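You operate a simulated robot arm through the tools that you are given. There is no shell and no other tool. Be economical: measure what you need, move in short steps, check, and stop when the job is done.

The job below is to be done with a simulated two-armed robot. You get a single attempt, and the scene is never put back.

TASK
Soak the round tin's crust, then hold the tin and scrub it clean.
Fine: about 100 ml from the blue jug; grey brush; tip the water into the tap basin; jug, brush and tin go back. Set down upright: blue jug. What is to be rubbed or washed off counts as gone when no trace of it is left.

It is judged by the outcome, as a careful person would: the job done as asked, and still so three seconds after it is handed in. It fails if anything else is knocked over, pushed out of place, dropped, spilled or broken.

THE ROBOT
Two 7-joint arms with two-finger parallel grippers on one trunk, on a base that drives. Base frame: it is fixed to the floor where the robot stands at the start and does not move with it; the origin is under the middle of the robot, x ahead of it, y to its left, z up. Units: mm, rad, N and s.
The left shoulder is at the start at [60, 143, 978], the right one opposite. With the tool pointing down near the work surface each hand reaches from about 320 to 740 mm from the robot's upright axis, wherever it stands, measured 20 degrees to its own side. Places, roughly: grey brush [500, -1250, 750]; tap basin [700, -500, 700]; tap lever [800, -500, 1100]. Payload 1.57 kg a hand.
The tool frame of a hand sits at the grasp point between the pads (the TCP): z along the fingers, y along the line on which they close. The tips reach 30 mm beyond it. Largest opening 110 mm; finger width 24, thickness 12; the body of the gripper, 48 by 112 mm, starts 78 mm behind the TCP.
Orientation is told as [roll, pitch, yaw] about the base's x, y, z axes, in that order, counted from this pose: with the fingers straight down and closing along the base's y, the tool's x points along the base's -x, its y along +y and its z along -z.

THE INTERFACE
- The arms move only by the tool send_rows. It takes "left_increments", "right_increments" or both (then of equal length, played together; a hand with none holds still); each is one flat list of numbers, 7 for each row, row after row: the finger opening in mm, from 0 to 110, then the shift along the tool's x, y, z in mm, then the turn, a rotation vector about the tool's x, y, z in rad. In form: [fingers, tx, ty, tz, rx, ry, rz, fingers, tx, ty, tz, rx, ry, rz, ...]. A call has 1 to 20 rows; each row shifts and turns the commanded pose from where the row before left it, along the tool's axes as they then stand. Rows are played at 5 a second. More than 50 mm and 0.15 rad between two rows, or a gripper value outside its range, and nothing of the call is played. Where a pose cannot be reached the arm comes as near as it can. A force on the tool above 90 N (or 10 N above the force at the start of the call, whichever is more), or a blocked arm, ends the call early, and 0.2 s more pass. The fingers move at their own pace (about 45 mm/s each) and stop on an object; they squeeze with about 37 N. The grip force told is the motor's: it shows also when the fingers shut on nothing. Time passes only in rows, and 0.2 s behind the last, so rows that do not move let the fingers close. The reply holds the time, the measured pose of the TCP, the force on the tool along the base axes, the opening and the grip force, in the units named above and with some noise, with the torque about the TCP (base axes, N m) and any sound that the robot's microphone picked up, and new pictures: "show" is both (left out), scene, wrist or none (wrist: the cameras of the hands that moved).
- Cameras (640 x 400 px; columns grow to the right, rows downward): "scene" is now at [32.9, -54.3, 1594.1]; the picture's right is [-0.66, -0.75, 0.00], its down [-0.52, 0.46, -0.72] and it looks along [0.54, -0.48, -0.69] (base axes); focal length 286 px, centre (320, 200). "left" rides on the left gripper at [70, -16, -141] in its tool frame; the picture's right is [0.23, 0.97, 0.00], its down [-0.85, 0.20, -0.48] and it looks along [-0.47, 0.11, 0.88] (tool axes); focal length 222 px, centre (320, 200). "right" rides on the right gripper at [70, 16, -141] in its tool frame; the picture's right is [-0.23, 0.97, 0.00], its down [-0.86, -0.20, -0.48] and it looks along [-0.47, -0.11, 0.88] (tool axes); focal length 222 px, centre (320, 200). There is no depth. A picture from a camera that has moved, and an enlarged one, comes with that camera's place and axes in the base frame and with its lens.
- slide_trunk(by): slides the trunk up (or, below 0, down) by that many mm; the arms and the scene camera ride with it, the base frame stays. It gives what a move gives, with no picture.
- drive_base(legs): drives the robot by 1 to 6 legs, each [ahead, left, turn to the left] in mm, mm and rad, along the robot's own axes; the way and the turn of a leg run together, so that a leg with both is an arc; at most 1500 mm and 3.142 rad a leg. The arms and the cameras ride along, it lands a little off, and it stops where it bumps. It gives what a move gives, and a new picture of the scene camera.
- head_to(pan, tilt): turns the head with the scene camera to pan (to the left, within 1.501 rad either way) and tilt (down, from -0.506 to 1.204), counted from straight ahead of the robot. It gives what a move gives, and a new picture of the scene camera.
- inspect(camera, box): a new picture of the part [left, top, right, bottom] of that camera's present view, enlarged. It takes no simulated time.
- finish_job(): hands the job in; it is judged then, once.

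Work in short steps. Places have to be worked out from the pictures, the camera data and where the tool is seen: move nearer, look again, correct. Check each grasp and each placing, and mend what went wrong. You have 120 turns and 260 pictures in all, those below and enlarged ones among them. Open the grippers and draw the arms clear of the work before you hand the job in, unless the task says otherwise; then end with one line.

The tools are called as name(argument=value, ...) on one line, values as JSON. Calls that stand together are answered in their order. send_rows: Moves the arms, as the interface text tells. Its arguments: {"type":"object","properties":{"left_increments":{"type":"array"},"right_increments":{"type":"array"},"show":{"type":"string","enum":["both","scene","wrist","none"]}},"required":[]} The other tools are called the same way: slide_trunk (by) slides the trunk up or down; drive_base (legs) drives the base; head_to (pan, tilt) turns the head that bears the scene camera; inspect (camera, box) takes an enlarged picture of a part of a camera's view; finish_job () hands the job in.

At the start:

```text
time: 0.0
left_tcp_pos: [461.2, -20.0, 1111.2]
left_ee_rot: [0.001, 0.0, 0.001]
left_wrist_force: [-0.3, 0.8, -0.2]
left_torque: [-0.03, -0.01, -0.02]
left_finger_gap: 110.0
left_finger_force: 0.1
right_tcp_pos: [386.4, -406.3, 1163.1]
right_ee_rot: [0.0, 0.001, 0.0]
right_wrist_force: [0.2, -0.2, 0.2]
right_torque: [0.01, 0.03, -0.04]
right_finger_gap: 110.0
right_finger_force: 0.1
trunk travel left (down, up): [-577.0, 13.0]
robot x, y, heading: [-1.4, 3.0, -0.003]
head pan, tilt: [-0.721, 0.763]
```

scene: 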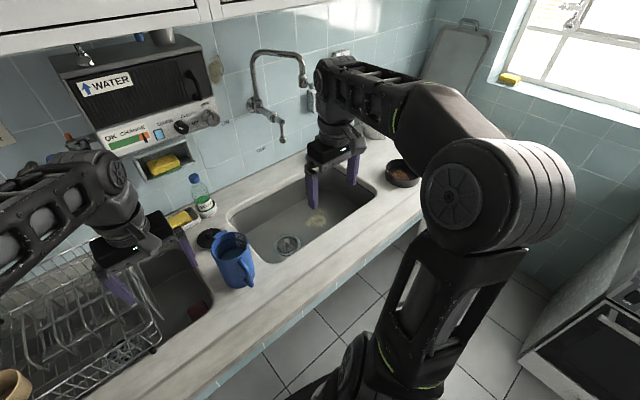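
right: 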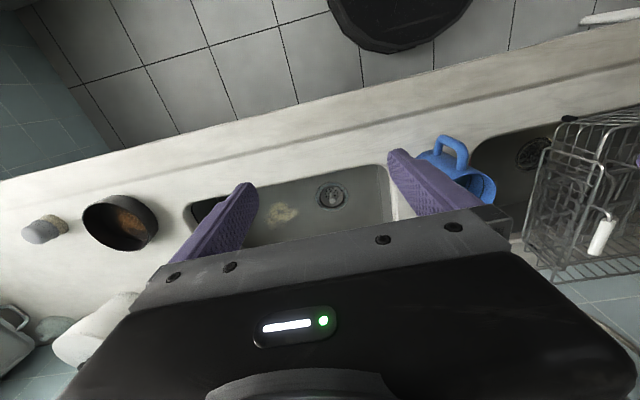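
left: 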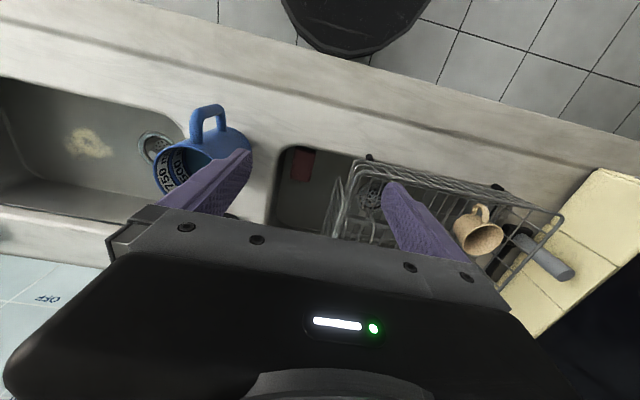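

I'll look closer at the jug, tin and brush region in the present views.

inspect(camera="right", box=[0, 150, 240, 300])

inspect(camera="right", box=[380, 100, 640, 262])

inspect(camera="scene", box=[120, 130, 440, 330])

```text
2.67 times, centred on (120, 225) of right
camera zoom: at [316.8, -390.3, 1305.2], right [0.23, 0.97, 0.0], down [0.86, -0.2, 0.48], along [0.47, -0.11, -0.88], focal length 592 px, centre (853, 133)
```

zoom: 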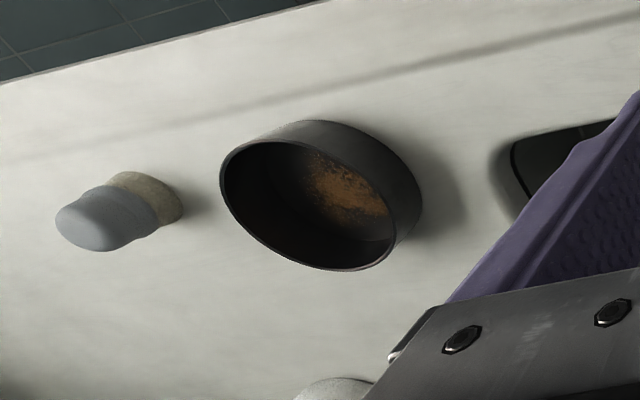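

```text
2.46 times, centred on (510, 181) of right
camera zoom: at [316.8, -390.3, 1305.2], right [0.23, 0.97, 0.0], down [0.86, -0.2, 0.48], along [0.47, -0.11, -0.88], focal length 547 px, centre (-148, 247)
```

zoom: 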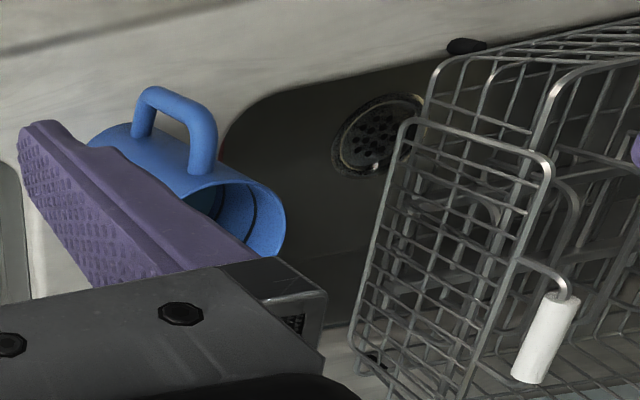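

```text
2.00 times, centred on (280, 230) of scene
camera zoom: at [32.9, -54.3, 1594.1], right [-0.66, -0.75, 0.0], down [-0.52, 0.46, -0.72], along [0.54, -0.48, -0.69], focal length 571 px, centre (400, 140)
```

zoom: 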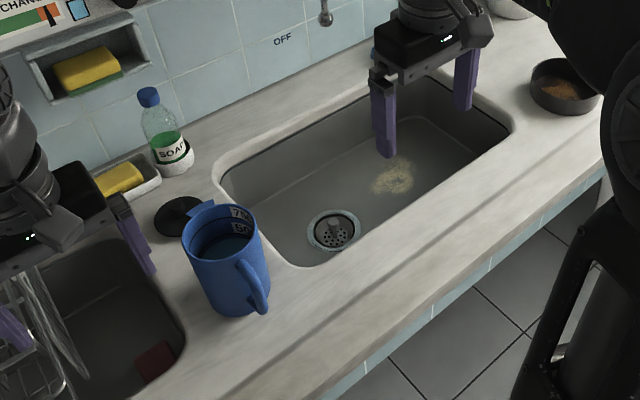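

Jug looks to be near [565,-175] with its handle toward me, tin near [540,-1025]. I turn the head to see the jug better, with a zoom.

head_to(pan=-0.3, tilt=0.95)

inspect(camera="left", box=[120, 80, 320, 205])

```text
time: 0.9
left_tcp_pos: [461.2, -18.9, 1111.9]
left_ee_rot: [0.001, 0.0, -0.001]
left_wrist_force: [-0.7, 0.0, -0.5]
left_torque: [0.02, -0.04, -0.02]
left_finger_gap: 109.9
left_finger_force: 0.0
right_tcp_pos: [388.1, -406.9, 1163.4]
right_ee_rot: [-0.002, 0.0, -0.001]
right_wrist_force: [-0.1, 0.2, 0.2]
right_torque: [0.02, -0.03, 0.02]
right_finger_gap: 110.1
right_finger_force: 0.0
trunk travel left (down, up): [-577.0, 13.0]
robot x, y, heading: [1.1, 1.5, 0.003]
head pan, tilt: [-0.3, 0.949]
camera scene: at [40.5, -21.6, 1579.6], right [-0.3, -0.95, 0.0], down [-0.78, 0.24, -0.58], along [0.56, -0.17, -0.81], focal length 286 px, centre (320, 200)
```

scene: 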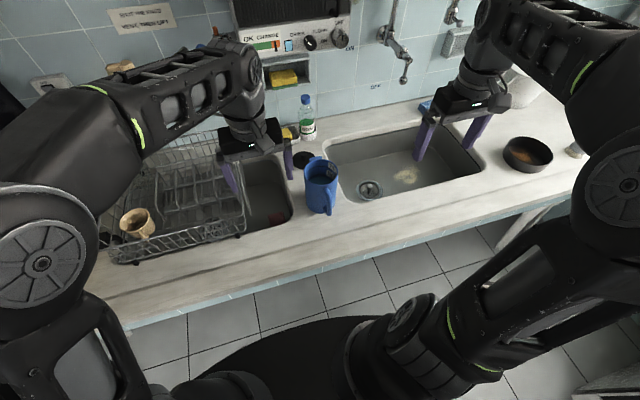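

```text
3.20 times, centred on (220, 142) of left
camera zoom: at [391.1, -34.9, 1252.0], right [-0.23, 0.97, 0.0], down [0.85, 0.2, 0.48], along [0.47, 0.11, -0.88], focal length 711 px, centre (640, 384)
```

zoom: 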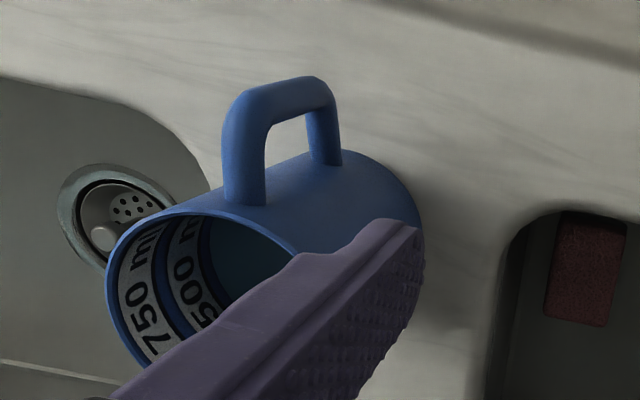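

Water is below the 500 ml mark. Zooming on the jug from the scene camera for its place and handle direction.

inspect(camera="scene", box=[270, 130, 398, 210])

inspect(camera="scene", box=[384, 80, 640, 240])

```text
5.00 times, centred on (334, 170) of scene
camera zoom: at [40.5, -21.6, 1579.6], right [-0.3, -0.95, 0.0], down [-0.78, 0.24, -0.58], along [0.56, -0.17, -0.81], focal length 1428 px, centre (250, 350)
```

zoom: 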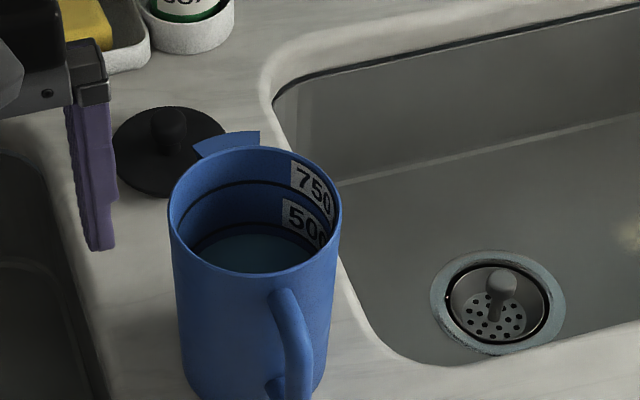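

```text
2.50 times, centred on (512, 160) of scene
camera zoom: at [40.5, -21.6, 1579.6], right [-0.3, -0.95, 0.0], down [-0.78, 0.24, -0.58], along [0.56, -0.17, -0.81], focal length 714 px, centre (-160, 300)
```

zoom: 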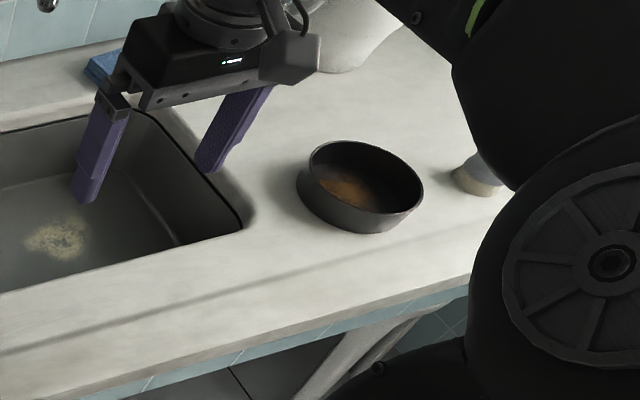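

Triangulating: jug rim centre ≈ [531,-174,996], handle bar ≈ x 465 pointing at me, counter z ≈ 850. I move the left arm aside and bring the right hand to a pre-grasp in front of the handle, then pitch it forward.

send_rows(left_increments=[110, 0, 30, 0, 0, 0, 0, 110, 0, 30, 0, 0, 0, 0, 110, 0, 30, 0, 0, 0, 0, 110, 0, 30, 0, 0, 0, 0, 110, 0, 30, 0, 0, 0, 0, 110, 0, 0, 0, 0, 0, 0, 110, 0, 0, 0, 0, 0, 0, 110, 0, 0, 0, 0, 0, 0, 110, 0, 0, 0, 0, 0, 0, 110, 0, 0, 0, 0, 0, 0, 110, 0, 0, 0, 0, 0, 0, 110, 0, 0, 0, 0, 0, 0], right_increments=[110, 5, 39, 25, 0, 0, 0, 110, 5, 39, 25, 0, 0, 0, 110, 5, 39, 25, 0, 0, 0, 110, 5, 39, 25, 0, 0, 0, 110, 5, 39, 25, 0, 0, 0, 110, 5, 39, 25, 0, 0, 0, 110, 0, 0, 0, 0, -0.148, 0, 110, 0, 0, 0, 0, -0.148, 0, 110, 0, 0, 0, 0, -0.148, 0, 110, 0, 0, 0, 0, -0.148, 0, 110, 0, 0, 0, 0, -0.148, 0, 110, 0, 0, 0, 0, -0.148, 0])

```text
time: 3.5
left_tcp_pos: [463.4, 129.9, 1112.0]
left_ee_rot: [0.001, 0.001, 0.0]
left_wrist_force: [0.3, 0.1, -0.9]
left_torque: [-0.03, -0.01, 0.02]
left_finger_gap: 110.1
left_finger_force: 0.1
right_tcp_pos: [478.3, -151.5, 1072.8]
right_ee_rot: [0.0, -0.887, -0.002]
right_wrist_force: [0.4, -1.0, 0.4]
right_torque: [0.0, 0.01, 0.01]
right_finger_gap: 110.0
right_finger_force: 0.1
right hand out of reach, approached as far as the arm can: row 9, 10, 11, 12
trunk travel left (down, up): [-577.0, 13.0]
robot x, y, heading: [-0.9, -1.8, -0.001]
head pan, tilt: [-0.3, 0.949]
camera scene: at [41.4, -22.0, 1579.5], right [-0.3, -0.96, 0.0], down [-0.78, 0.24, -0.58], along [0.56, -0.17, -0.81], focal length 286 px, centre (320, 200)
camera right: at [324.9, -136.1, 1109.0], right [0.14, 0.97, 0.18], down [0.17, -0.2, 0.96], along [0.97, -0.11, -0.2], focal length 222 px, centre (320, 200)
camera left: at [393.4, 114.4, 1252.7], right [-0.23, 0.97, 0.0], down [0.86, 0.2, 0.48], along [0.47, 0.11, -0.88], focal length 222 px, centre (320, 200)
```

scene: 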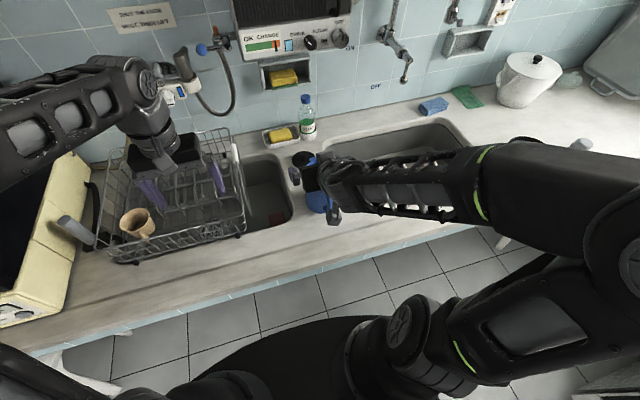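
right: 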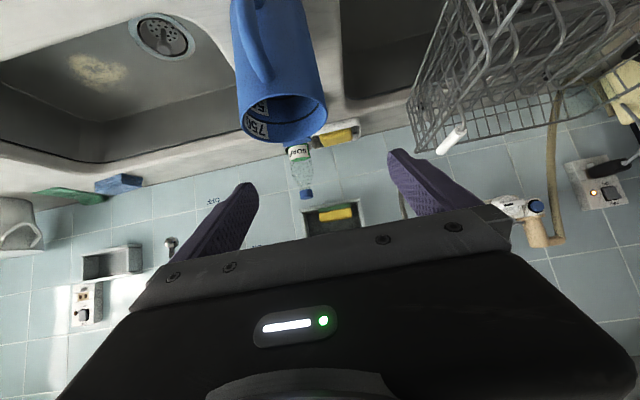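
left: 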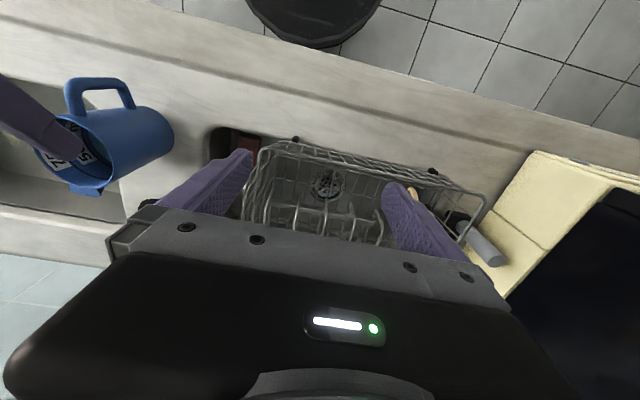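

The pitched pose was too near the body for the arm; nothing touched. I back the base 200 mm so the arm has room.

drive_base(legs=[[-200, 0, 0]])

```text
time: 5.1
left_tcp_pos: [265.1, 129.5, 1112.6]
left_ee_rot: [-0.001, -0.003, -0.004]
left_wrist_force: [-0.7, -0.7, 1.1]
left_torque: [-0.02, -0.05, -0.01]
left_finger_gap: 109.9
left_finger_force: 0.1
right_tcp_pos: [278.3, -153.2, 1074.8]
right_ee_rot: [-0.001, -0.886, -0.002]
right_wrist_force: [0.3, 0.4, -0.3]
right_torque: [0.01, -0.03, 0.0]
right_finger_gap: 110.0
right_finger_force: 0.0
trunk travel left (down, up): [-577.0, 13.0]
robot x, y, heading: [-198.2, -1.2, -0.003]
head pan, tilt: [-0.3, 0.949]
camera scene: at [-159.2, -21.3, 1579.6], right [-0.3, -0.95, 0.0], down [-0.78, 0.24, -0.58], along [0.56, -0.17, -0.81], focal length 286 px, centre (320, 200)
```

scene: 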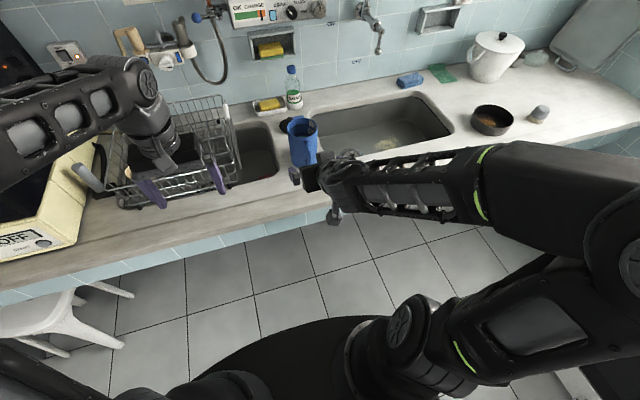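

Now approaching in two stages; first toward [390,-165,950].

send_rows(right_increments=[110, 0, 0, 0, 0, 0, 0, 110, 6.6, -3, 41, 0, 0, 0, 110, 6.6, -3, 41, 0, 0, 0], show="wrist")

```text
time: 5.9
left_tcp_pos: [266.3, 130.3, 1112.2]
left_ee_rot: [0.0, 0.001, -0.004]
left_wrist_force: [0.2, -1.1, 0.0]
left_torque: [-0.02, 0.04, -0.02]
left_finger_gap: 110.1
left_finger_force: 0.0
right_tcp_pos: [333.7, -156.8, 1011.4]
right_ee_rot: [0.001, -0.886, -0.002]
right_wrist_force: [0.6, 0.5, 0.5]
right_torque: [0.0, 0.03, 0.01]
right_finger_gap: 110.2
right_finger_force: 0.2
trunk travel left (down, up): [-577.0, 13.0]
robot x, y, heading: [-198.2, -0.6, -0.004]
head pan, tilt: [-0.3, 0.949]
camera right: at [179.7, -140.5, 1046.4], right [0.15, 0.97, 0.18], down [0.17, -0.2, 0.97], along [0.97, -0.11, -0.19], focal length 222 px, centre (320, 200)
```

right: 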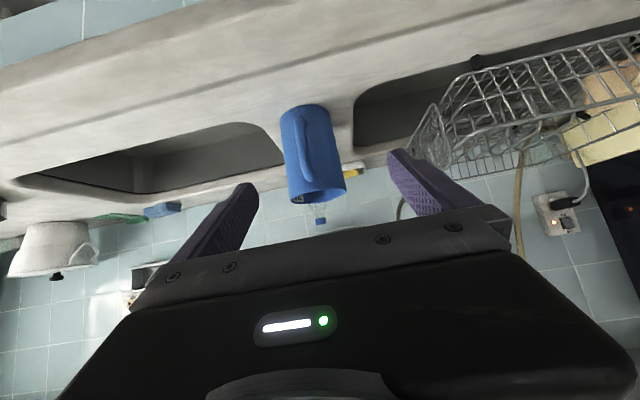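

Zooming on the handle from the wrist camera to refine its lateral place.

inspect(camera="right", box=[250, 90, 378, 210])

inspect(camera="scene", box=[250, 90, 378, 210])

inspect(camera="left", box=[0, 0, 320, 200])

```text
3.33 times, centred on (314, 150) of right
camera zoom: at [179.7, -140.5, 1046.4], right [0.15, 0.97, 0.18], down [0.17, -0.2, 0.97], along [0.97, -0.11, -0.19], focal length 740 px, centre (340, 367)
```

zoom: 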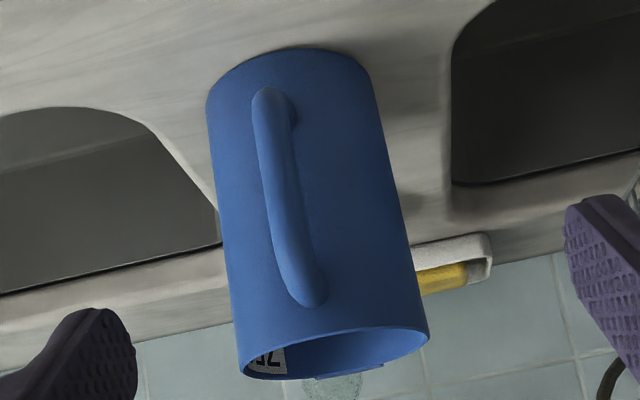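

```text
3.33 times, centred on (314, 150) of scene
camera zoom: at [-157.1, -21.3, 1579.6], right [-0.3, -0.95, 0.0], down [-0.78, 0.24, -0.58], along [0.56, -0.17, -0.81], focal length 952 px, centre (340, 367)
```

zoom: 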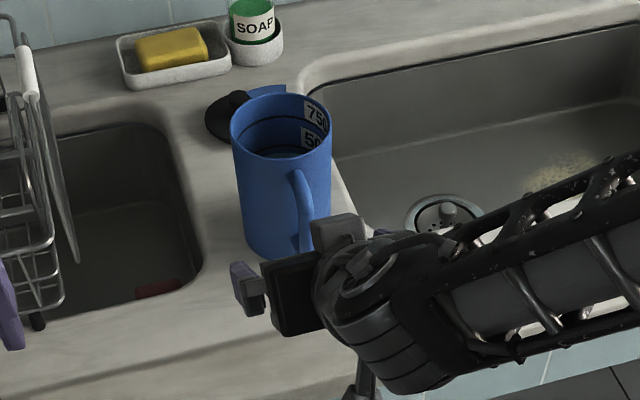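

```text
2.00 times, centred on (160, 100) of left
camera zoom: at [195.4, 114.0, 1252.8], right [-0.22, 0.97, 0.0], down [0.86, 0.2, 0.48], along [0.47, 0.11, -0.88], focal length 444 px, centre (640, 400)
```

zoom: 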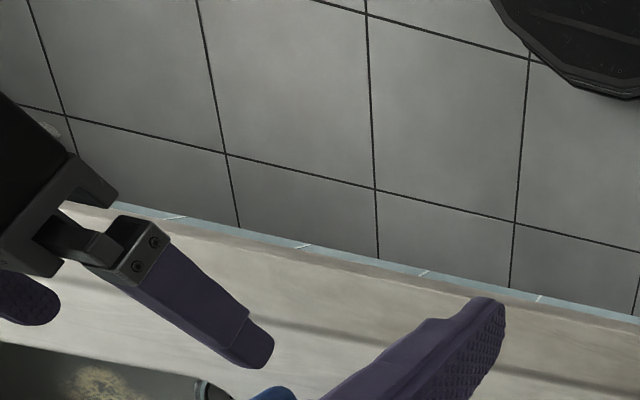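

Handle bar seems at y≈-183, z 870–955, x≈455–470. Moving nearer to [420,-183,945] and looking again.

send_rows(right_increments=[110, -1, -9, 36, 0, 0, 0, 110, -1, -9, 36, 0, 0, 0, 110, -1, -8, 36, 0, 0, 0], show="both")

inspect(camera="scene", box=[250, 90, 378, 210])

```text
time: 6.7
left_tcp_pos: [266.2, 129.3, 1111.1]
left_ee_rot: [0.0, 0.002, -0.004]
left_wrist_force: [-0.2, -0.1, 0.6]
left_torque: [0.03, 0.01, 0.01]
left_finger_gap: 110.0
left_finger_force: 0.1
right_tcp_pos: [420.2, -187.5, 942.2]
right_ee_rot: [-0.001, -0.885, -0.005]
right_wrist_force: [0.2, -0.2, 0.1]
right_torque: [0.04, 0.06, -0.02]
right_finger_gap: 109.8
right_finger_force: 0.0
trunk travel left (down, up): [-577.0, 13.0]
robot x, y, heading: [-198.2, 3.4, -0.003]
head pan, tilt: [-0.3, 0.949]
camera scene: at [-156.1, -22.0, 1579.5], right [-0.3, -0.95, 0.0], down [-0.78, 0.24, -0.58], along [0.55, -0.17, -0.81], focal length 286 px, centre (320, 200)
camera right: at [266.1, -169.3, 977.3], right [0.15, 0.97, 0.18], down [0.17, -0.2, 0.96], along [0.97, -0.11, -0.2], focal length 222 px, centre (320, 200)
```

scene: 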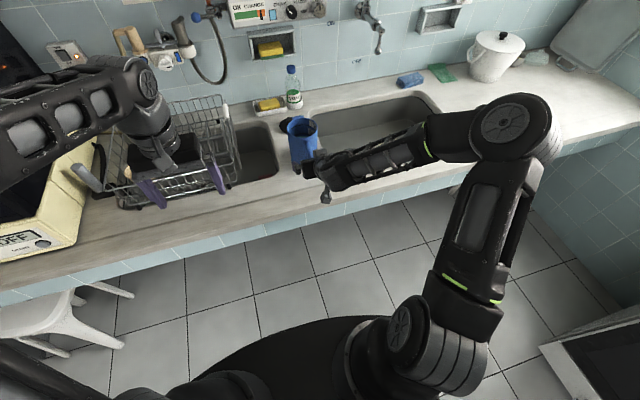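
right: 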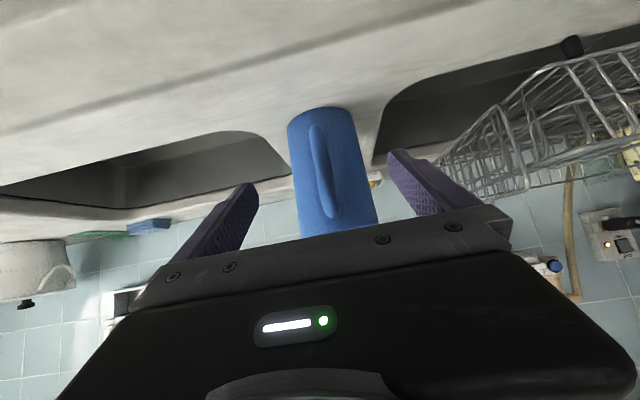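

```text
3.33 times, centred on (314, 150) of scene
camera zoom: at [-156.1, -22.0, 1579.5], right [-0.3, -0.95, 0.0], down [-0.78, 0.24, -0.58], along [0.55, -0.17, -0.81], focal length 952 px, centre (340, 367)
```

zoom: 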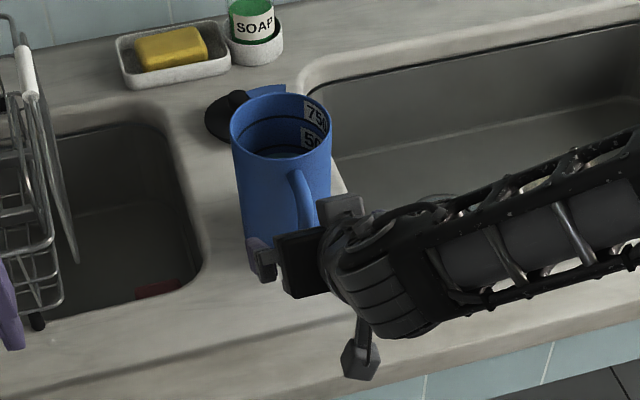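

Both views now put the bar at x≈472, y≈-185, wall x≈503. Moving to TCP [463,-185,928], then checking before I close.

send_rows(right_increments=[110, -6, 1, 14, 0, 0, 0, 110, -6, 1, 14, 0, 0, 0, 110, -5, 0, 14, 0, 0, 0], show="wrist")

inspect(camera="scene", box=[250, 90, 378, 210])

```text
time: 7.5
left_tcp_pos: [265.0, 129.5, 1111.0]
left_ee_rot: [-0.003, 0.0, -0.004]
left_wrist_force: [0.1, -0.1, -0.1]
left_torque: [-0.02, 0.0, 0.02]
left_finger_gap: 110.1
left_finger_force: 0.2
right_tcp_pos: [463.1, -182.9, 932.1]
right_ee_rot: [0.0, -0.886, -0.003]
right_wrist_force: [0.6, -1.1, -0.8]
right_torque: [0.02, 0.02, -0.02]
right_finger_gap: 110.0
right_finger_force: 0.2
trunk travel left (down, up): [-577.0, 13.0]
robot x, y, heading: [-196.6, 2.6, -0.004]
head pan, tilt: [-0.3, 0.949]
camera right: at [309.8, -166.8, 967.4], right [0.15, 0.97, 0.18], down [0.17, -0.2, 0.96], along [0.97, -0.11, -0.2], focal length 222 px, centre (320, 200)
```

right: 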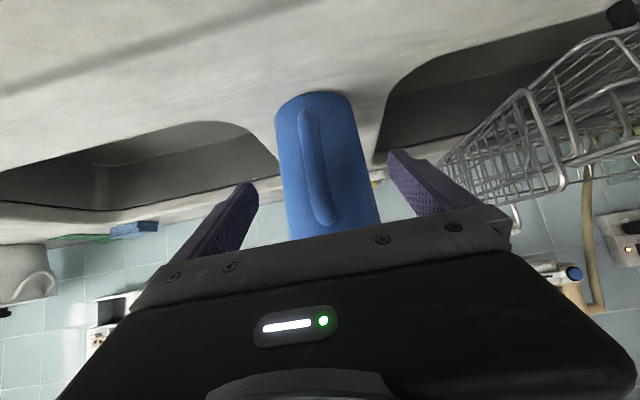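

```text
3.33 times, centred on (314, 150) of scene
camera zoom: at [-156.9, -21.5, 1579.6], right [-0.3, -0.95, 0.0], down [-0.78, 0.24, -0.58], along [0.56, -0.17, -0.81], focal length 952 px, centre (340, 367)
```

zoom: 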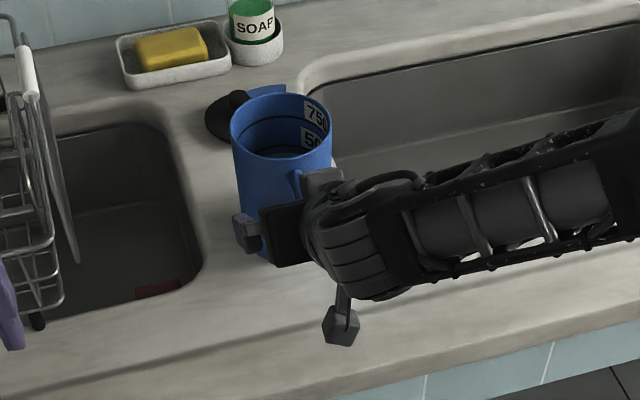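

The bar lines up laterally with the TCP. I close partway to judge depth before gripping.

send_rows(right_increments=[32, 0, 0, 0, 0, 0, 0, 32, 0, 0, 0, 0, 0, 0, 32, 0, 0, 0, 0, 0, 0, 32, 0, 0, 0, 0, 0, 0], show="none")

inspect(camera="right", box=[240, 80, 400, 240])

inspect(camera="scene", box=[270, 110, 350, 160])

```text
time: 8.5
left_tcp_pos: [265.9, 129.1, 1111.1]
left_ee_rot: [0.001, 0.001, -0.005]
left_wrist_force: [0.3, 0.1, 0.4]
left_torque: [-0.02, 0.0, 0.0]
left_finger_gap: 109.9
left_finger_force: 0.0
right_tcp_pos: [462.5, -183.6, 932.6]
right_ee_rot: [0.0, -0.886, -0.004]
right_wrist_force: [0.3, 0.6, 0.7]
right_torque: [-0.01, -0.01, 0.03]
right_finger_gap: 32.1
right_finger_force: 0.1
trunk travel left (down, up): [-577.0, 13.0]
robot x, y, heading: [-198.3, -1.2, -0.004]
head pan, tilt: [-0.3, 0.949]
```

```text
2.50 times, centred on (320, 160) of right
camera zoom: at [309.3, -166.8, 967.6], right [0.15, 0.97, 0.18], down [0.17, -0.2, 0.97], along [0.97, -0.11, -0.19], focal length 555 px, centre (320, 300)
```

zoom: 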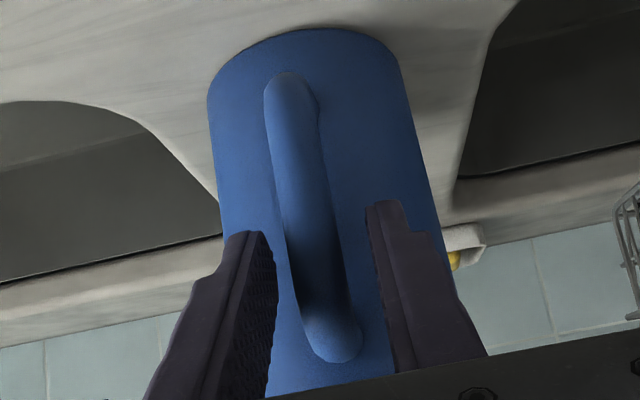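

```text
8.00 times, centred on (310, 135) of scene
camera zoom: at [-157.6, -21.3, 1579.6], right [-0.3, -0.95, 0.0], down [-0.78, 0.24, -0.58], along [0.56, -0.17, -0.81], focal length 2286 px, centre (400, 720)
```

zoom: 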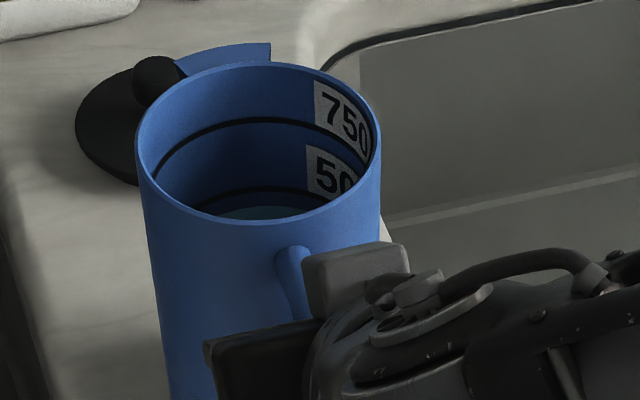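

The bar is between the fingers. Closing on it.

send_rows(right_increments=[0, 0, 0, 0, 0, 0, 0, 0, 0, 0, 0, 0, 0, 0, 0, 0, 0, 0, 0, 0, 0, 0, 0, 0, 0, 0, 0, 0], show="none")

inspect(camera="right", box=[240, 80, 400, 240])

```text
time: 9.5
left_tcp_pos: [265.0, 130.1, 1110.9]
left_ee_rot: [0.0, 0.001, -0.003]
left_wrist_force: [-1.1, 0.1, -0.6]
left_torque: [0.01, -0.03, 0.0]
left_finger_gap: 109.8
left_finger_force: 0.1
right_tcp_pos: [463.7, -183.9, 930.8]
right_ee_rot: [0.0, -0.886, -0.003]
right_wrist_force: [-0.4, -0.3, -0.6]
right_torque: [0.06, -0.04, -0.01]
right_finger_gap: 16.0
right_finger_force: 31.1
trunk travel left (down, up): [-577.0, 13.0]
robot x, y, heading: [-197.2, -0.1, -0.003]
head pan, tilt: [-0.3, 0.949]
```

```text
2.50 times, centred on (320, 160) of right
camera zoom: at [309.3, -166.9, 967.6], right [0.15, 0.97, 0.18], down [0.17, -0.2, 0.96], along [0.97, -0.11, -0.19], focal length 555 px, centre (320, 300)
```

zoom: 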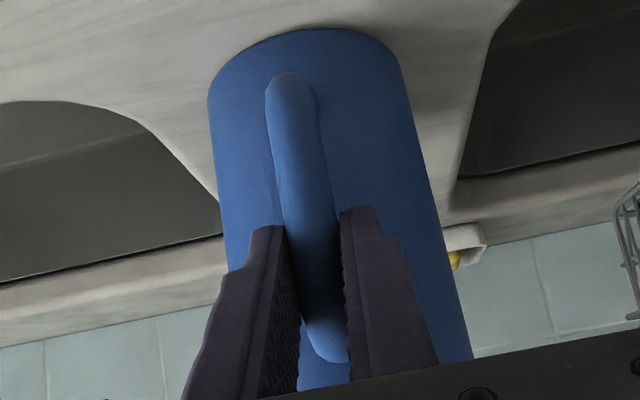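

Gripped at 16 mm. Lifting gently straight up 40 mm and checking the weight and any slip.

send_rows(right_increments=[0, -7.8, 0, -6.3, 0, 0, 0, 0, -7.8, 0, -6.3, 0, 0, 0, 0, -7.8, 0, -6.3, 0, 0, 0, 0, -7.8, 0, -6.3, 0, 0, 0, 0, 0, 0, 0, 0, 0, 0], show="both")

inspect(camera="right", box=[240, 80, 400, 240])

```text
time: 10.7
left_tcp_pos: [266.3, 129.8, 1112.6]
left_ee_rot: [0.0, 0.002, -0.004]
left_wrist_force: [0.3, 0.1, 0.8]
left_torque: [0.03, 0.02, 0.0]
left_finger_gap: 109.9
left_finger_force: 0.0
right_tcp_pos: [464.1, -183.0, 971.4]
right_ee_rot: [0.001, -0.884, -0.003]
right_wrist_force: [0.0, -0.1, -6.1]
right_torque: [0.02, 0.51, 0.02]
right_finger_gap: 15.8
right_finger_force: 31.1
trunk travel left (down, up): [-577.0, 13.0]
robot x, y, heading: [-199.5, -2.0, -0.005]
head pan, tilt: [-0.3, 0.949]
camera scene: at [-156.7, -21.5, 1579.5], right [-0.3, -0.95, 0.0], down [-0.78, 0.24, -0.58], along [0.56, -0.17, -0.81], focal length 286 px, centre (320, 200)
camera right: at [311.1, -167.2, 1007.5], right [0.15, 0.97, 0.18], down [0.17, -0.2, 0.96], along [0.97, -0.11, -0.2], focal length 222 px, centre (320, 200)
```

scene: 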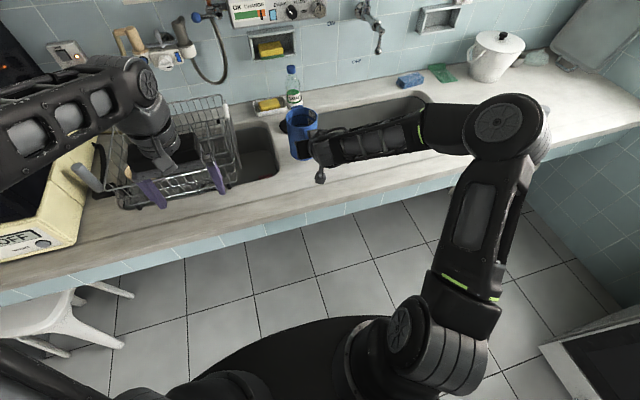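
right: 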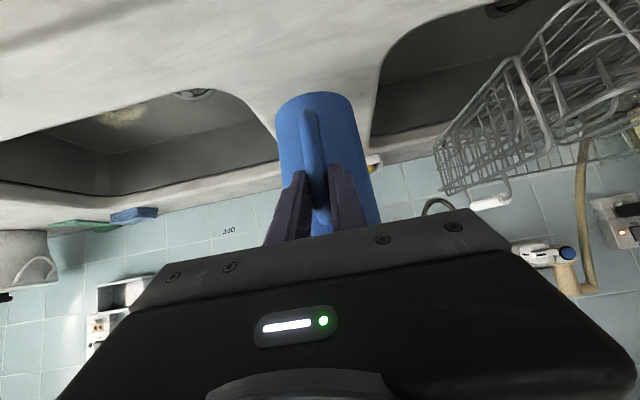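

```text
2.50 times, centred on (320, 160) of right
camera zoom: at [311.1, -167.2, 1007.5], right [0.15, 0.97, 0.18], down [0.17, -0.2, 0.96], along [0.97, -0.11, -0.2], focal length 555 px, centre (320, 300)
```

zoom: 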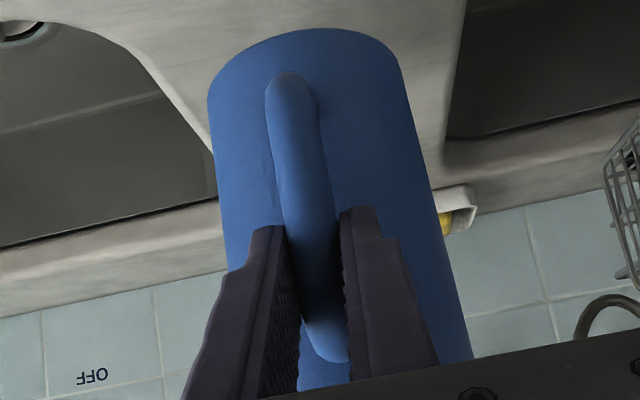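

Held firmly, weight 6.1 N (CoM ~84 mm ahead, so jug axis x≈548). I raise it another 100 mm.

send_rows(right_increments=[0, -15.5, 0, -12.6, 0, 0, 0, 0, -15.5, 0, -12.6, 0, 0, 0, 0, -15.5, 0, -12.6, 0, 0, 0, 0, -15.5, 0, -12.6, 0, 0, 0, 0, -15.5, 0, -12.6, 0, 0, 0, 0, 0, 0, 0, 0, 0, 0], show="none")

drive_base(legs=[[0, -350, 0], [0, -310, 0]])

inspect(camera="right", box=[0, 0, 640, 400])

```text
time: 12.1
left_tcp_pos: [265.4, 129.4, 1111.2]
left_ee_rot: [-0.001, -0.001, -0.003]
left_wrist_force: [-0.6, 0.9, 0.8]
left_torque: [0.02, 0.0, 0.03]
left_finger_gap: 110.0
left_finger_force: 0.0
right_tcp_pos: [465.4, -185.4, 1071.9]
right_ee_rot: [0.0, -0.885, -0.005]
right_wrist_force: [0.3, -0.4, -5.8]
right_torque: [-0.02, 0.51, -0.01]
right_finger_gap: 16.0
right_finger_force: 31.7
trunk travel left (down, up): [-577.0, 13.0]
robot x, y, heading: [-198.0, 0.6, -0.002]
head pan, tilt: [-0.3, 0.949]
```

```text
time: 16.0
left_tcp_pos: [261.1, -524.2, 1111.9]
left_ee_rot: [0.001, 0.0, -0.01]
left_wrist_force: [0.5, -0.3, 0.3]
left_torque: [0.05, 0.0, 0.02]
left_finger_gap: 109.9
left_finger_force: 0.1
right_tcp_pos: [457.9, -842.4, 1071.6]
right_ee_rot: [0.002, -0.885, -0.013]
right_wrist_force: [0.7, -1.0, -6.2]
right_torque: [0.02, 0.48, 0.02]
right_finger_gap: 15.8
right_finger_force: 31.0
trunk travel left (down, up): [-577.0, 13.0]
robot x, y, heading: [-206.3, -649.9, -0.006]
head pan, tilt: [-0.3, 0.949]
camera scene: at [-162.4, -673.2, 1579.5], right [-0.31, -0.95, 0.0], down [-0.77, 0.25, -0.58], along [0.55, -0.18, -0.81], focal length 286 px, centre (320, 200)
```

scene: 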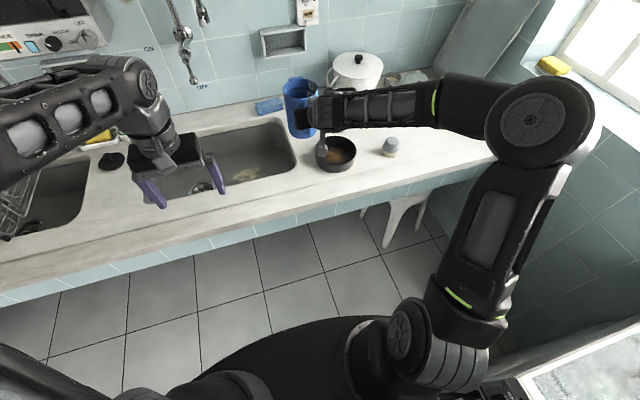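

```text
1.00 times, centred on (320, 200) of right (not enlarged: the box is as wide or as high as the picture)
camera zoom: at [303.4, -824.3, 1107.3], right [0.15, 0.97, 0.18], down [0.17, -0.2, 0.96], along [0.97, -0.12, -0.2], focal length 222 px, centre (320, 200)
```

zoom: 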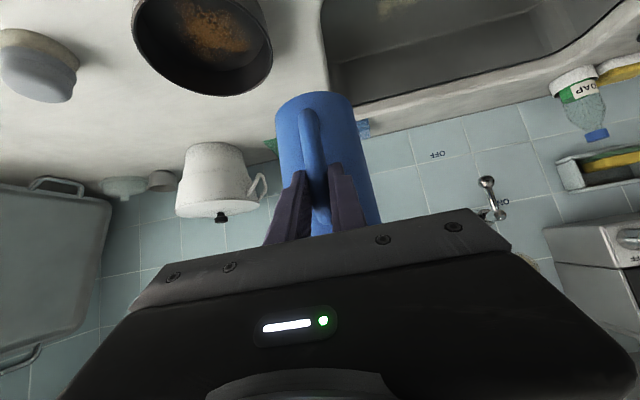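

Zooming on the tin and brush to measure their places.

inspect(camera="scene", box=[270, 110, 430, 210])

inspect(camera="right", box=[0, 0, 288, 180])

```text
4.00 times, centred on (350, 160) of scene
camera zoom: at [-162.4, -673.2, 1579.5], right [-0.31, -0.95, 0.0], down [-0.77, 0.25, -0.58], along [0.55, -0.18, -0.81], focal length 1143 px, centre (200, 360)
```

zoom: 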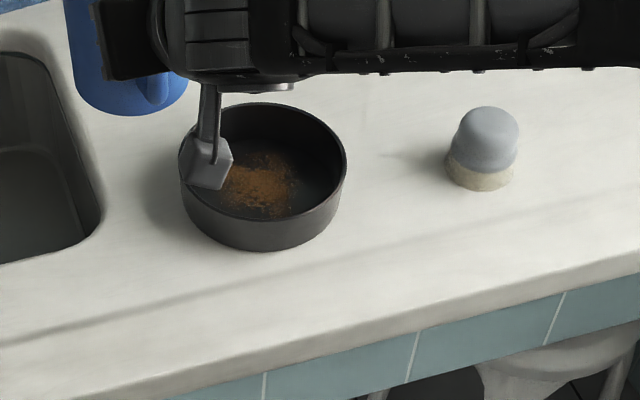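

```text
2.22 times, centred on (144, 90) of right
camera zoom: at [303.4, -824.3, 1107.3], right [0.15, 0.97, 0.18], down [0.17, -0.2, 0.96], along [0.97, -0.12, -0.2], focal length 494 px, centre (711, 444)
```

zoom: 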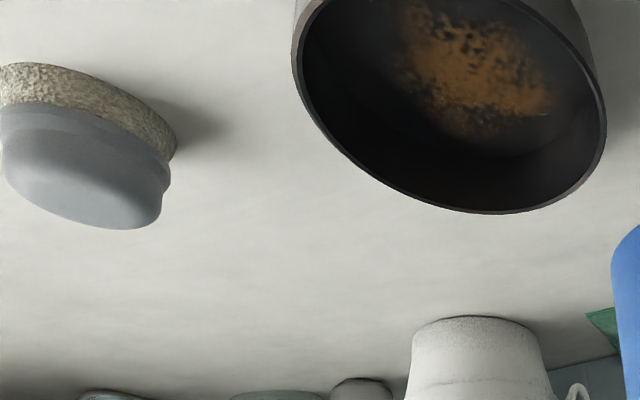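

Tin centre ≈ [494,-944], rim z ≈ 885, Ø≈143; brush ≈ [440,-1130] upright. I drive 108 mm right to bring the spout over the tin's line.

drive_base(legs=[[0, -108, 0]])

inspect(camera="right", box=[160, 0, 480, 200])

```text
time: 17.2
left_tcp_pos: [258.5, -636.5, 1113.4]
left_ee_rot: [0.003, 0.002, -0.012]
left_wrist_force: [-0.2, 0.0, 0.3]
left_torque: [0.07, 0.0, 0.03]
left_finger_gap: 110.1
left_finger_force: 0.1
right_tcp_pos: [454.9, -952.9, 1070.6]
right_ee_rot: [0.002, -0.884, -0.015]
right_wrist_force: [0.1, -0.6, -7.0]
right_torque: [0.01, 0.41, -0.01]
right_finger_gap: 15.8
right_finger_force: 31.6
trunk travel left (down, up): [-577.0, 13.0]
robot x, y, heading: [-210.1, -758.4, -0.012]
head pan, tilt: [-0.3, 0.949]
camera scene: at [-163.8, -782.8, 1579.5], right [-0.31, -0.95, 0.0], down [-0.77, 0.25, -0.58], along [0.55, -0.18, -0.81], focal length 286 px, centre (320, 200)
```

scene: 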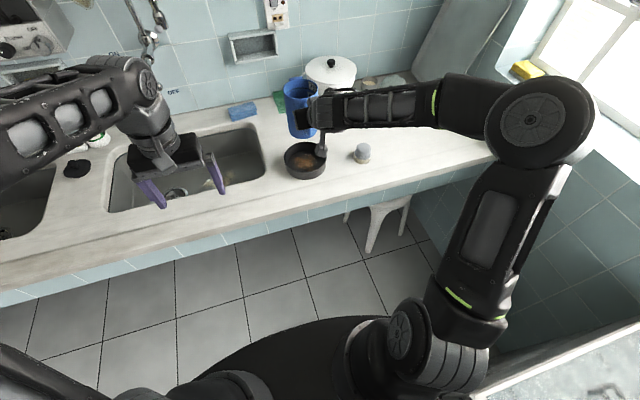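

```text
2.00 times, centred on (320, 100) of right
camera zoom: at [301.6, -934.9, 1107.0], right [0.16, 0.97, 0.18], down [0.17, -0.2, 0.96], along [0.97, -0.12, -0.2], focal length 444 px, centre (320, 400)
```

zoom: 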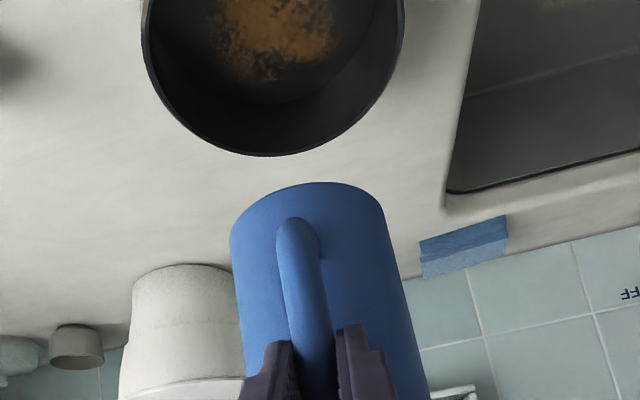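

Tin centre confirmed ≈ [485,-943]. I pull the jug back 75 mm and tilt about 34° as a reach check (still below pouring).

send_rows(right_increments=[0, 11.8, 0, -14.5, 0, 0, 0, 0, 11.8, 0, -14.5, 0, 0, 0, 0, 11.8, 0, -14.5, 0, 0, 0, 0, 11.8, 0, -14.5, 0, 0, 0, 0, 0, 0, 0, 0, 0.1, 0, 0, 0, 0, 0, 0, 0.1, 0, 0, 0, 0, 0, 0, 0.1, 0, 0, 0, 0, 0, 0, 0.1, 0, 0, 0, 0, 0, 0, 0.1, 0, 0, 0, 0, 0, 0, 0.1, 0, 0, 0, 0, 0, 0, 0, 0], show="scene")

inspect(camera="right", box=[160, 0, 480, 200])

inspect(camera="scene", box=[240, 70, 400, 190])

```text
time: 19.6
left_tcp_pos: [259.4, -634.4, 1111.7]
left_ee_rot: [-0.002, -0.001, -0.012]
left_wrist_force: [-0.5, 0.1, 0.3]
left_torque: [-0.01, -0.03, 0.0]
left_finger_gap: 110.0
left_finger_force: 0.1
right_tcp_pos: [380.6, -950.0, 1071.3]
right_ee_rot: [-0.001, -0.283, -0.015]
right_wrist_force: [0.5, -0.1, -5.5]
right_torque: [0.01, 0.21, 0.03]
right_finger_gap: 15.8
right_finger_force: 31.5
trunk travel left (down, up): [-577.0, 13.0]
robot x, y, heading: [-206.3, -758.2, -0.014]
head pan, tilt: [-0.3, 0.949]
camera scene: at [-164.2, -781.1, 1579.6], right [-0.31, -0.95, 0.0], down [-0.77, 0.25, -0.58], along [0.55, -0.18, -0.81], focal length 286 px, centre (320, 200)
```

scene: 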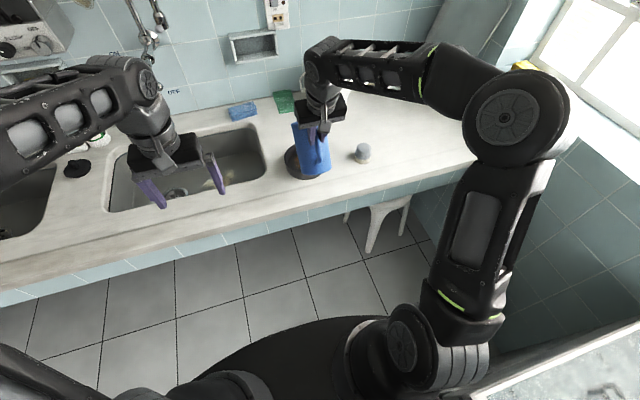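

```text
2.00 times, centred on (320, 100) of right
camera zoom: at [273.6, -932.3, 1187.9], right [0.23, 0.97, 0.06], down [0.68, -0.21, 0.7], along [0.69, -0.12, -0.71], focal length 444 px, centre (320, 400)
```

zoom: 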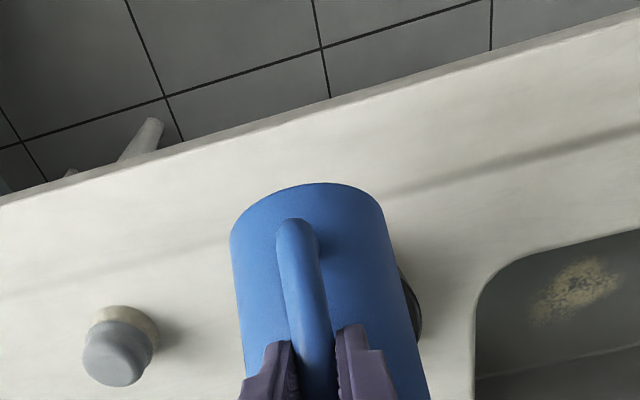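

```text
3.33 times, centred on (320, 130) of scene
camera zoom: at [-164.2, -781.1, 1579.6], right [-0.31, -0.95, 0.0], down [-0.77, 0.25, -0.58], along [0.55, -0.18, -0.81], focal length 952 px, centre (320, 433)
```

zoom: 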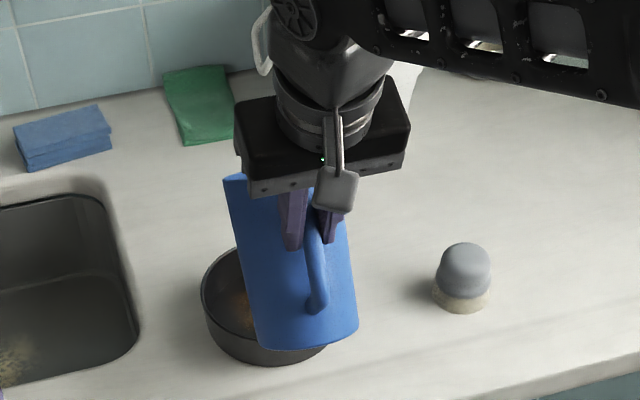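

Reach is fine at 34°. I turn the left hand's camera to watch the pour from the side.

send_rows(left_increments=[110, 0, 0, 0, 0, 0, 0.14, 110, 0, 0, 0, 0, 0, 0.14, 110, 0, 0, 0, 0, 0, 0.14, 110, 0, 0, 0, 0, 0, 0.14, 110, 0, 0, 0, 0, 0, 0.14, 110, 0, 0, 0, 0, 0, 0.14, 110, 0, 0, 0, 0, -0.14, 0, 110, 0, 0, 0, 0, -0.14, 0, 110, 0, 0, 0, 0, -0.14, 0, 110, 0, 0, 0, 0, 0, 0], show="wrist")

```text
time: 21.8
left_tcp_pos: [261.1, -635.0, 1111.1]
left_ee_rot: [-0.002, -0.421, -0.853]
left_wrist_force: [-0.2, 0.5, -1.0]
left_torque: [0.0, 0.0, 0.02]
left_finger_gap: 109.8
left_finger_force: 0.0
right_tcp_pos: [381.7, -950.1, 1071.7]
right_ee_rot: [-0.001, -0.285, -0.015]
right_wrist_force: [-0.4, -0.3, -6.1]
right_torque: [0.04, 0.18, -0.01]
right_finger_gap: 15.9
right_finger_force: 31.4
trunk travel left (down, up): [-577.0, 13.0]
robot x, y, heading: [-205.0, -760.3, -0.013]
head pan, tilt: [-0.3, 0.949]
camera left: at [168.6, -554.1, 1211.9], right [0.6, 0.8, -0.09], down [0.54, -0.31, 0.79], along [0.6, -0.52, -0.61], focal length 222 px, centre (320, 200)
```

left: 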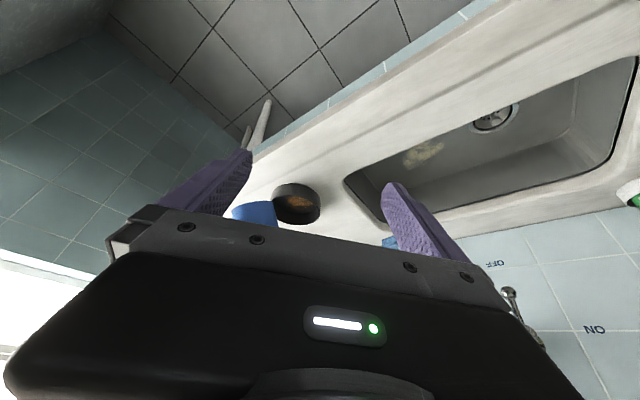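

The gripper hides the jug; I pitch the left hand up further.

send_rows(left_increments=[110, 0, 0, 0, 0, -0.14, 0, 110, 0, 0, 0, 0, -0.14, 0, 110, 0, 0, 0, 0, -0.14, 0, 110, 0, 0, 0, 0, -0.1, 0, 110, 0, 0, 0, 0, 0, 0], show="wrist")

```text
time: 23.0
left_tcp_pos: [260.9, -634.2, 1112.2]
left_ee_rot: [0.0, -0.942, -0.852]
left_wrist_force: [-0.1, -0.4, 0.1]
left_torque: [0.04, 0.0, 0.02]
left_finger_gap: 109.9
left_finger_force: 0.0
right_tcp_pos: [380.9, -949.6, 1070.7]
right_ee_rot: [0.001, -0.284, -0.015]
right_wrist_force: [-0.1, 0.1, -7.1]
right_torque: [0.0, 0.2, -0.02]
right_finger_gap: 16.0
right_finger_force: 31.2
trunk travel left (down, up): [-577.0, 13.0]
robot x, y, heading: [-205.0, -762.4, -0.015]
head pan, tilt: [-0.3, 0.949]
camera left: at [145.3, -527.9, 1138.6], right [0.64, 0.74, -0.18], down [0.23, 0.04, 0.97], along [0.73, -0.67, -0.14], focal length 222 px, centre (320, 200)
```

left: 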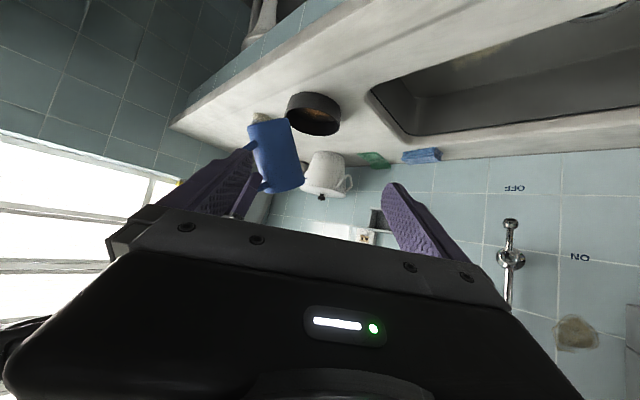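

From the side view and others: tin centre ≈ [509,-947], rim z ≈ 842, jug is 162 mm tall; spout now ≈ [522,-945,1024]. I shift to TCP ≈ [415,-950,1036] and tilt to ~52°.

send_rows(right_increments=[0, -8, 0, 15, 0, 0, 0, 0, -8, 0, 15, 0, 0, 0, 0, -7.5, 0, 14.5, 0, 0, 0, 0, 0, 0, 0, 0, 0.1, 0, 0, 0, 0, 0, 0, 0.1, 0, 0, 0, 0, 0, 0, 0.1, 0, 0, 0, 0, 0, 0, 0, 0], show="scene")

inspect(camera="left", box=[200, 60, 392, 220])

```text
time: 24.6
left_tcp_pos: [261.8, -635.7, 1111.9]
left_ee_rot: [-0.001, -0.938, -0.854]
left_wrist_force: [0.4, -0.2, -0.2]
left_torque: [0.01, 0.01, 0.03]
left_finger_gap: 110.1
left_finger_force: 0.2
right_tcp_pos: [415.9, -950.2, 1035.4]
right_ee_rot: [0.001, 0.016, -0.014]
right_wrist_force: [-0.1, -0.4, -6.8]
right_torque: [0.01, 0.03, -0.01]
right_finger_gap: 15.7
right_finger_force: 31.1
trunk travel left (down, up): [-577.0, 13.0]
robot x, y, heading: [-206.3, -758.0, -0.009]
head pan, tilt: [-0.3, 0.949]
camera scene: at [-164.2, -781.2, 1579.6], right [-0.31, -0.95, 0.0], down [-0.77, 0.25, -0.58], along [0.55, -0.18, -0.81], focal length 286 px, centre (320, 200)
```

scene: 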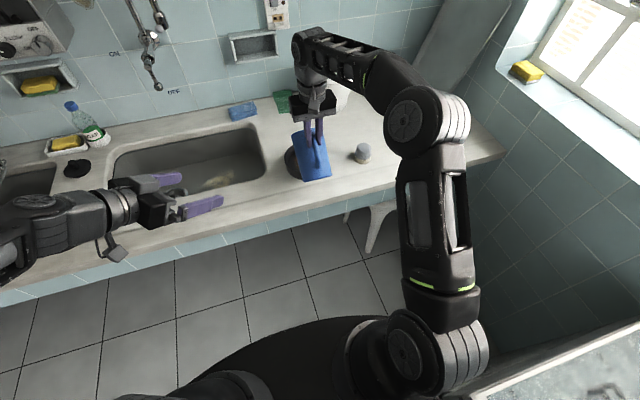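

```text
2.50 times, centred on (296, 140) of left
camera zoom: at [145.2, -528.1, 1138.9], right [0.65, 0.74, -0.18], down [0.23, 0.04, 0.97], along [0.73, -0.67, -0.14], focal length 555 px, centre (380, 350)
```

zoom: 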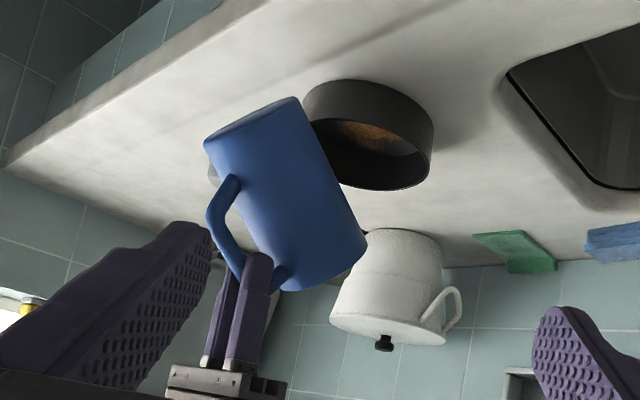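

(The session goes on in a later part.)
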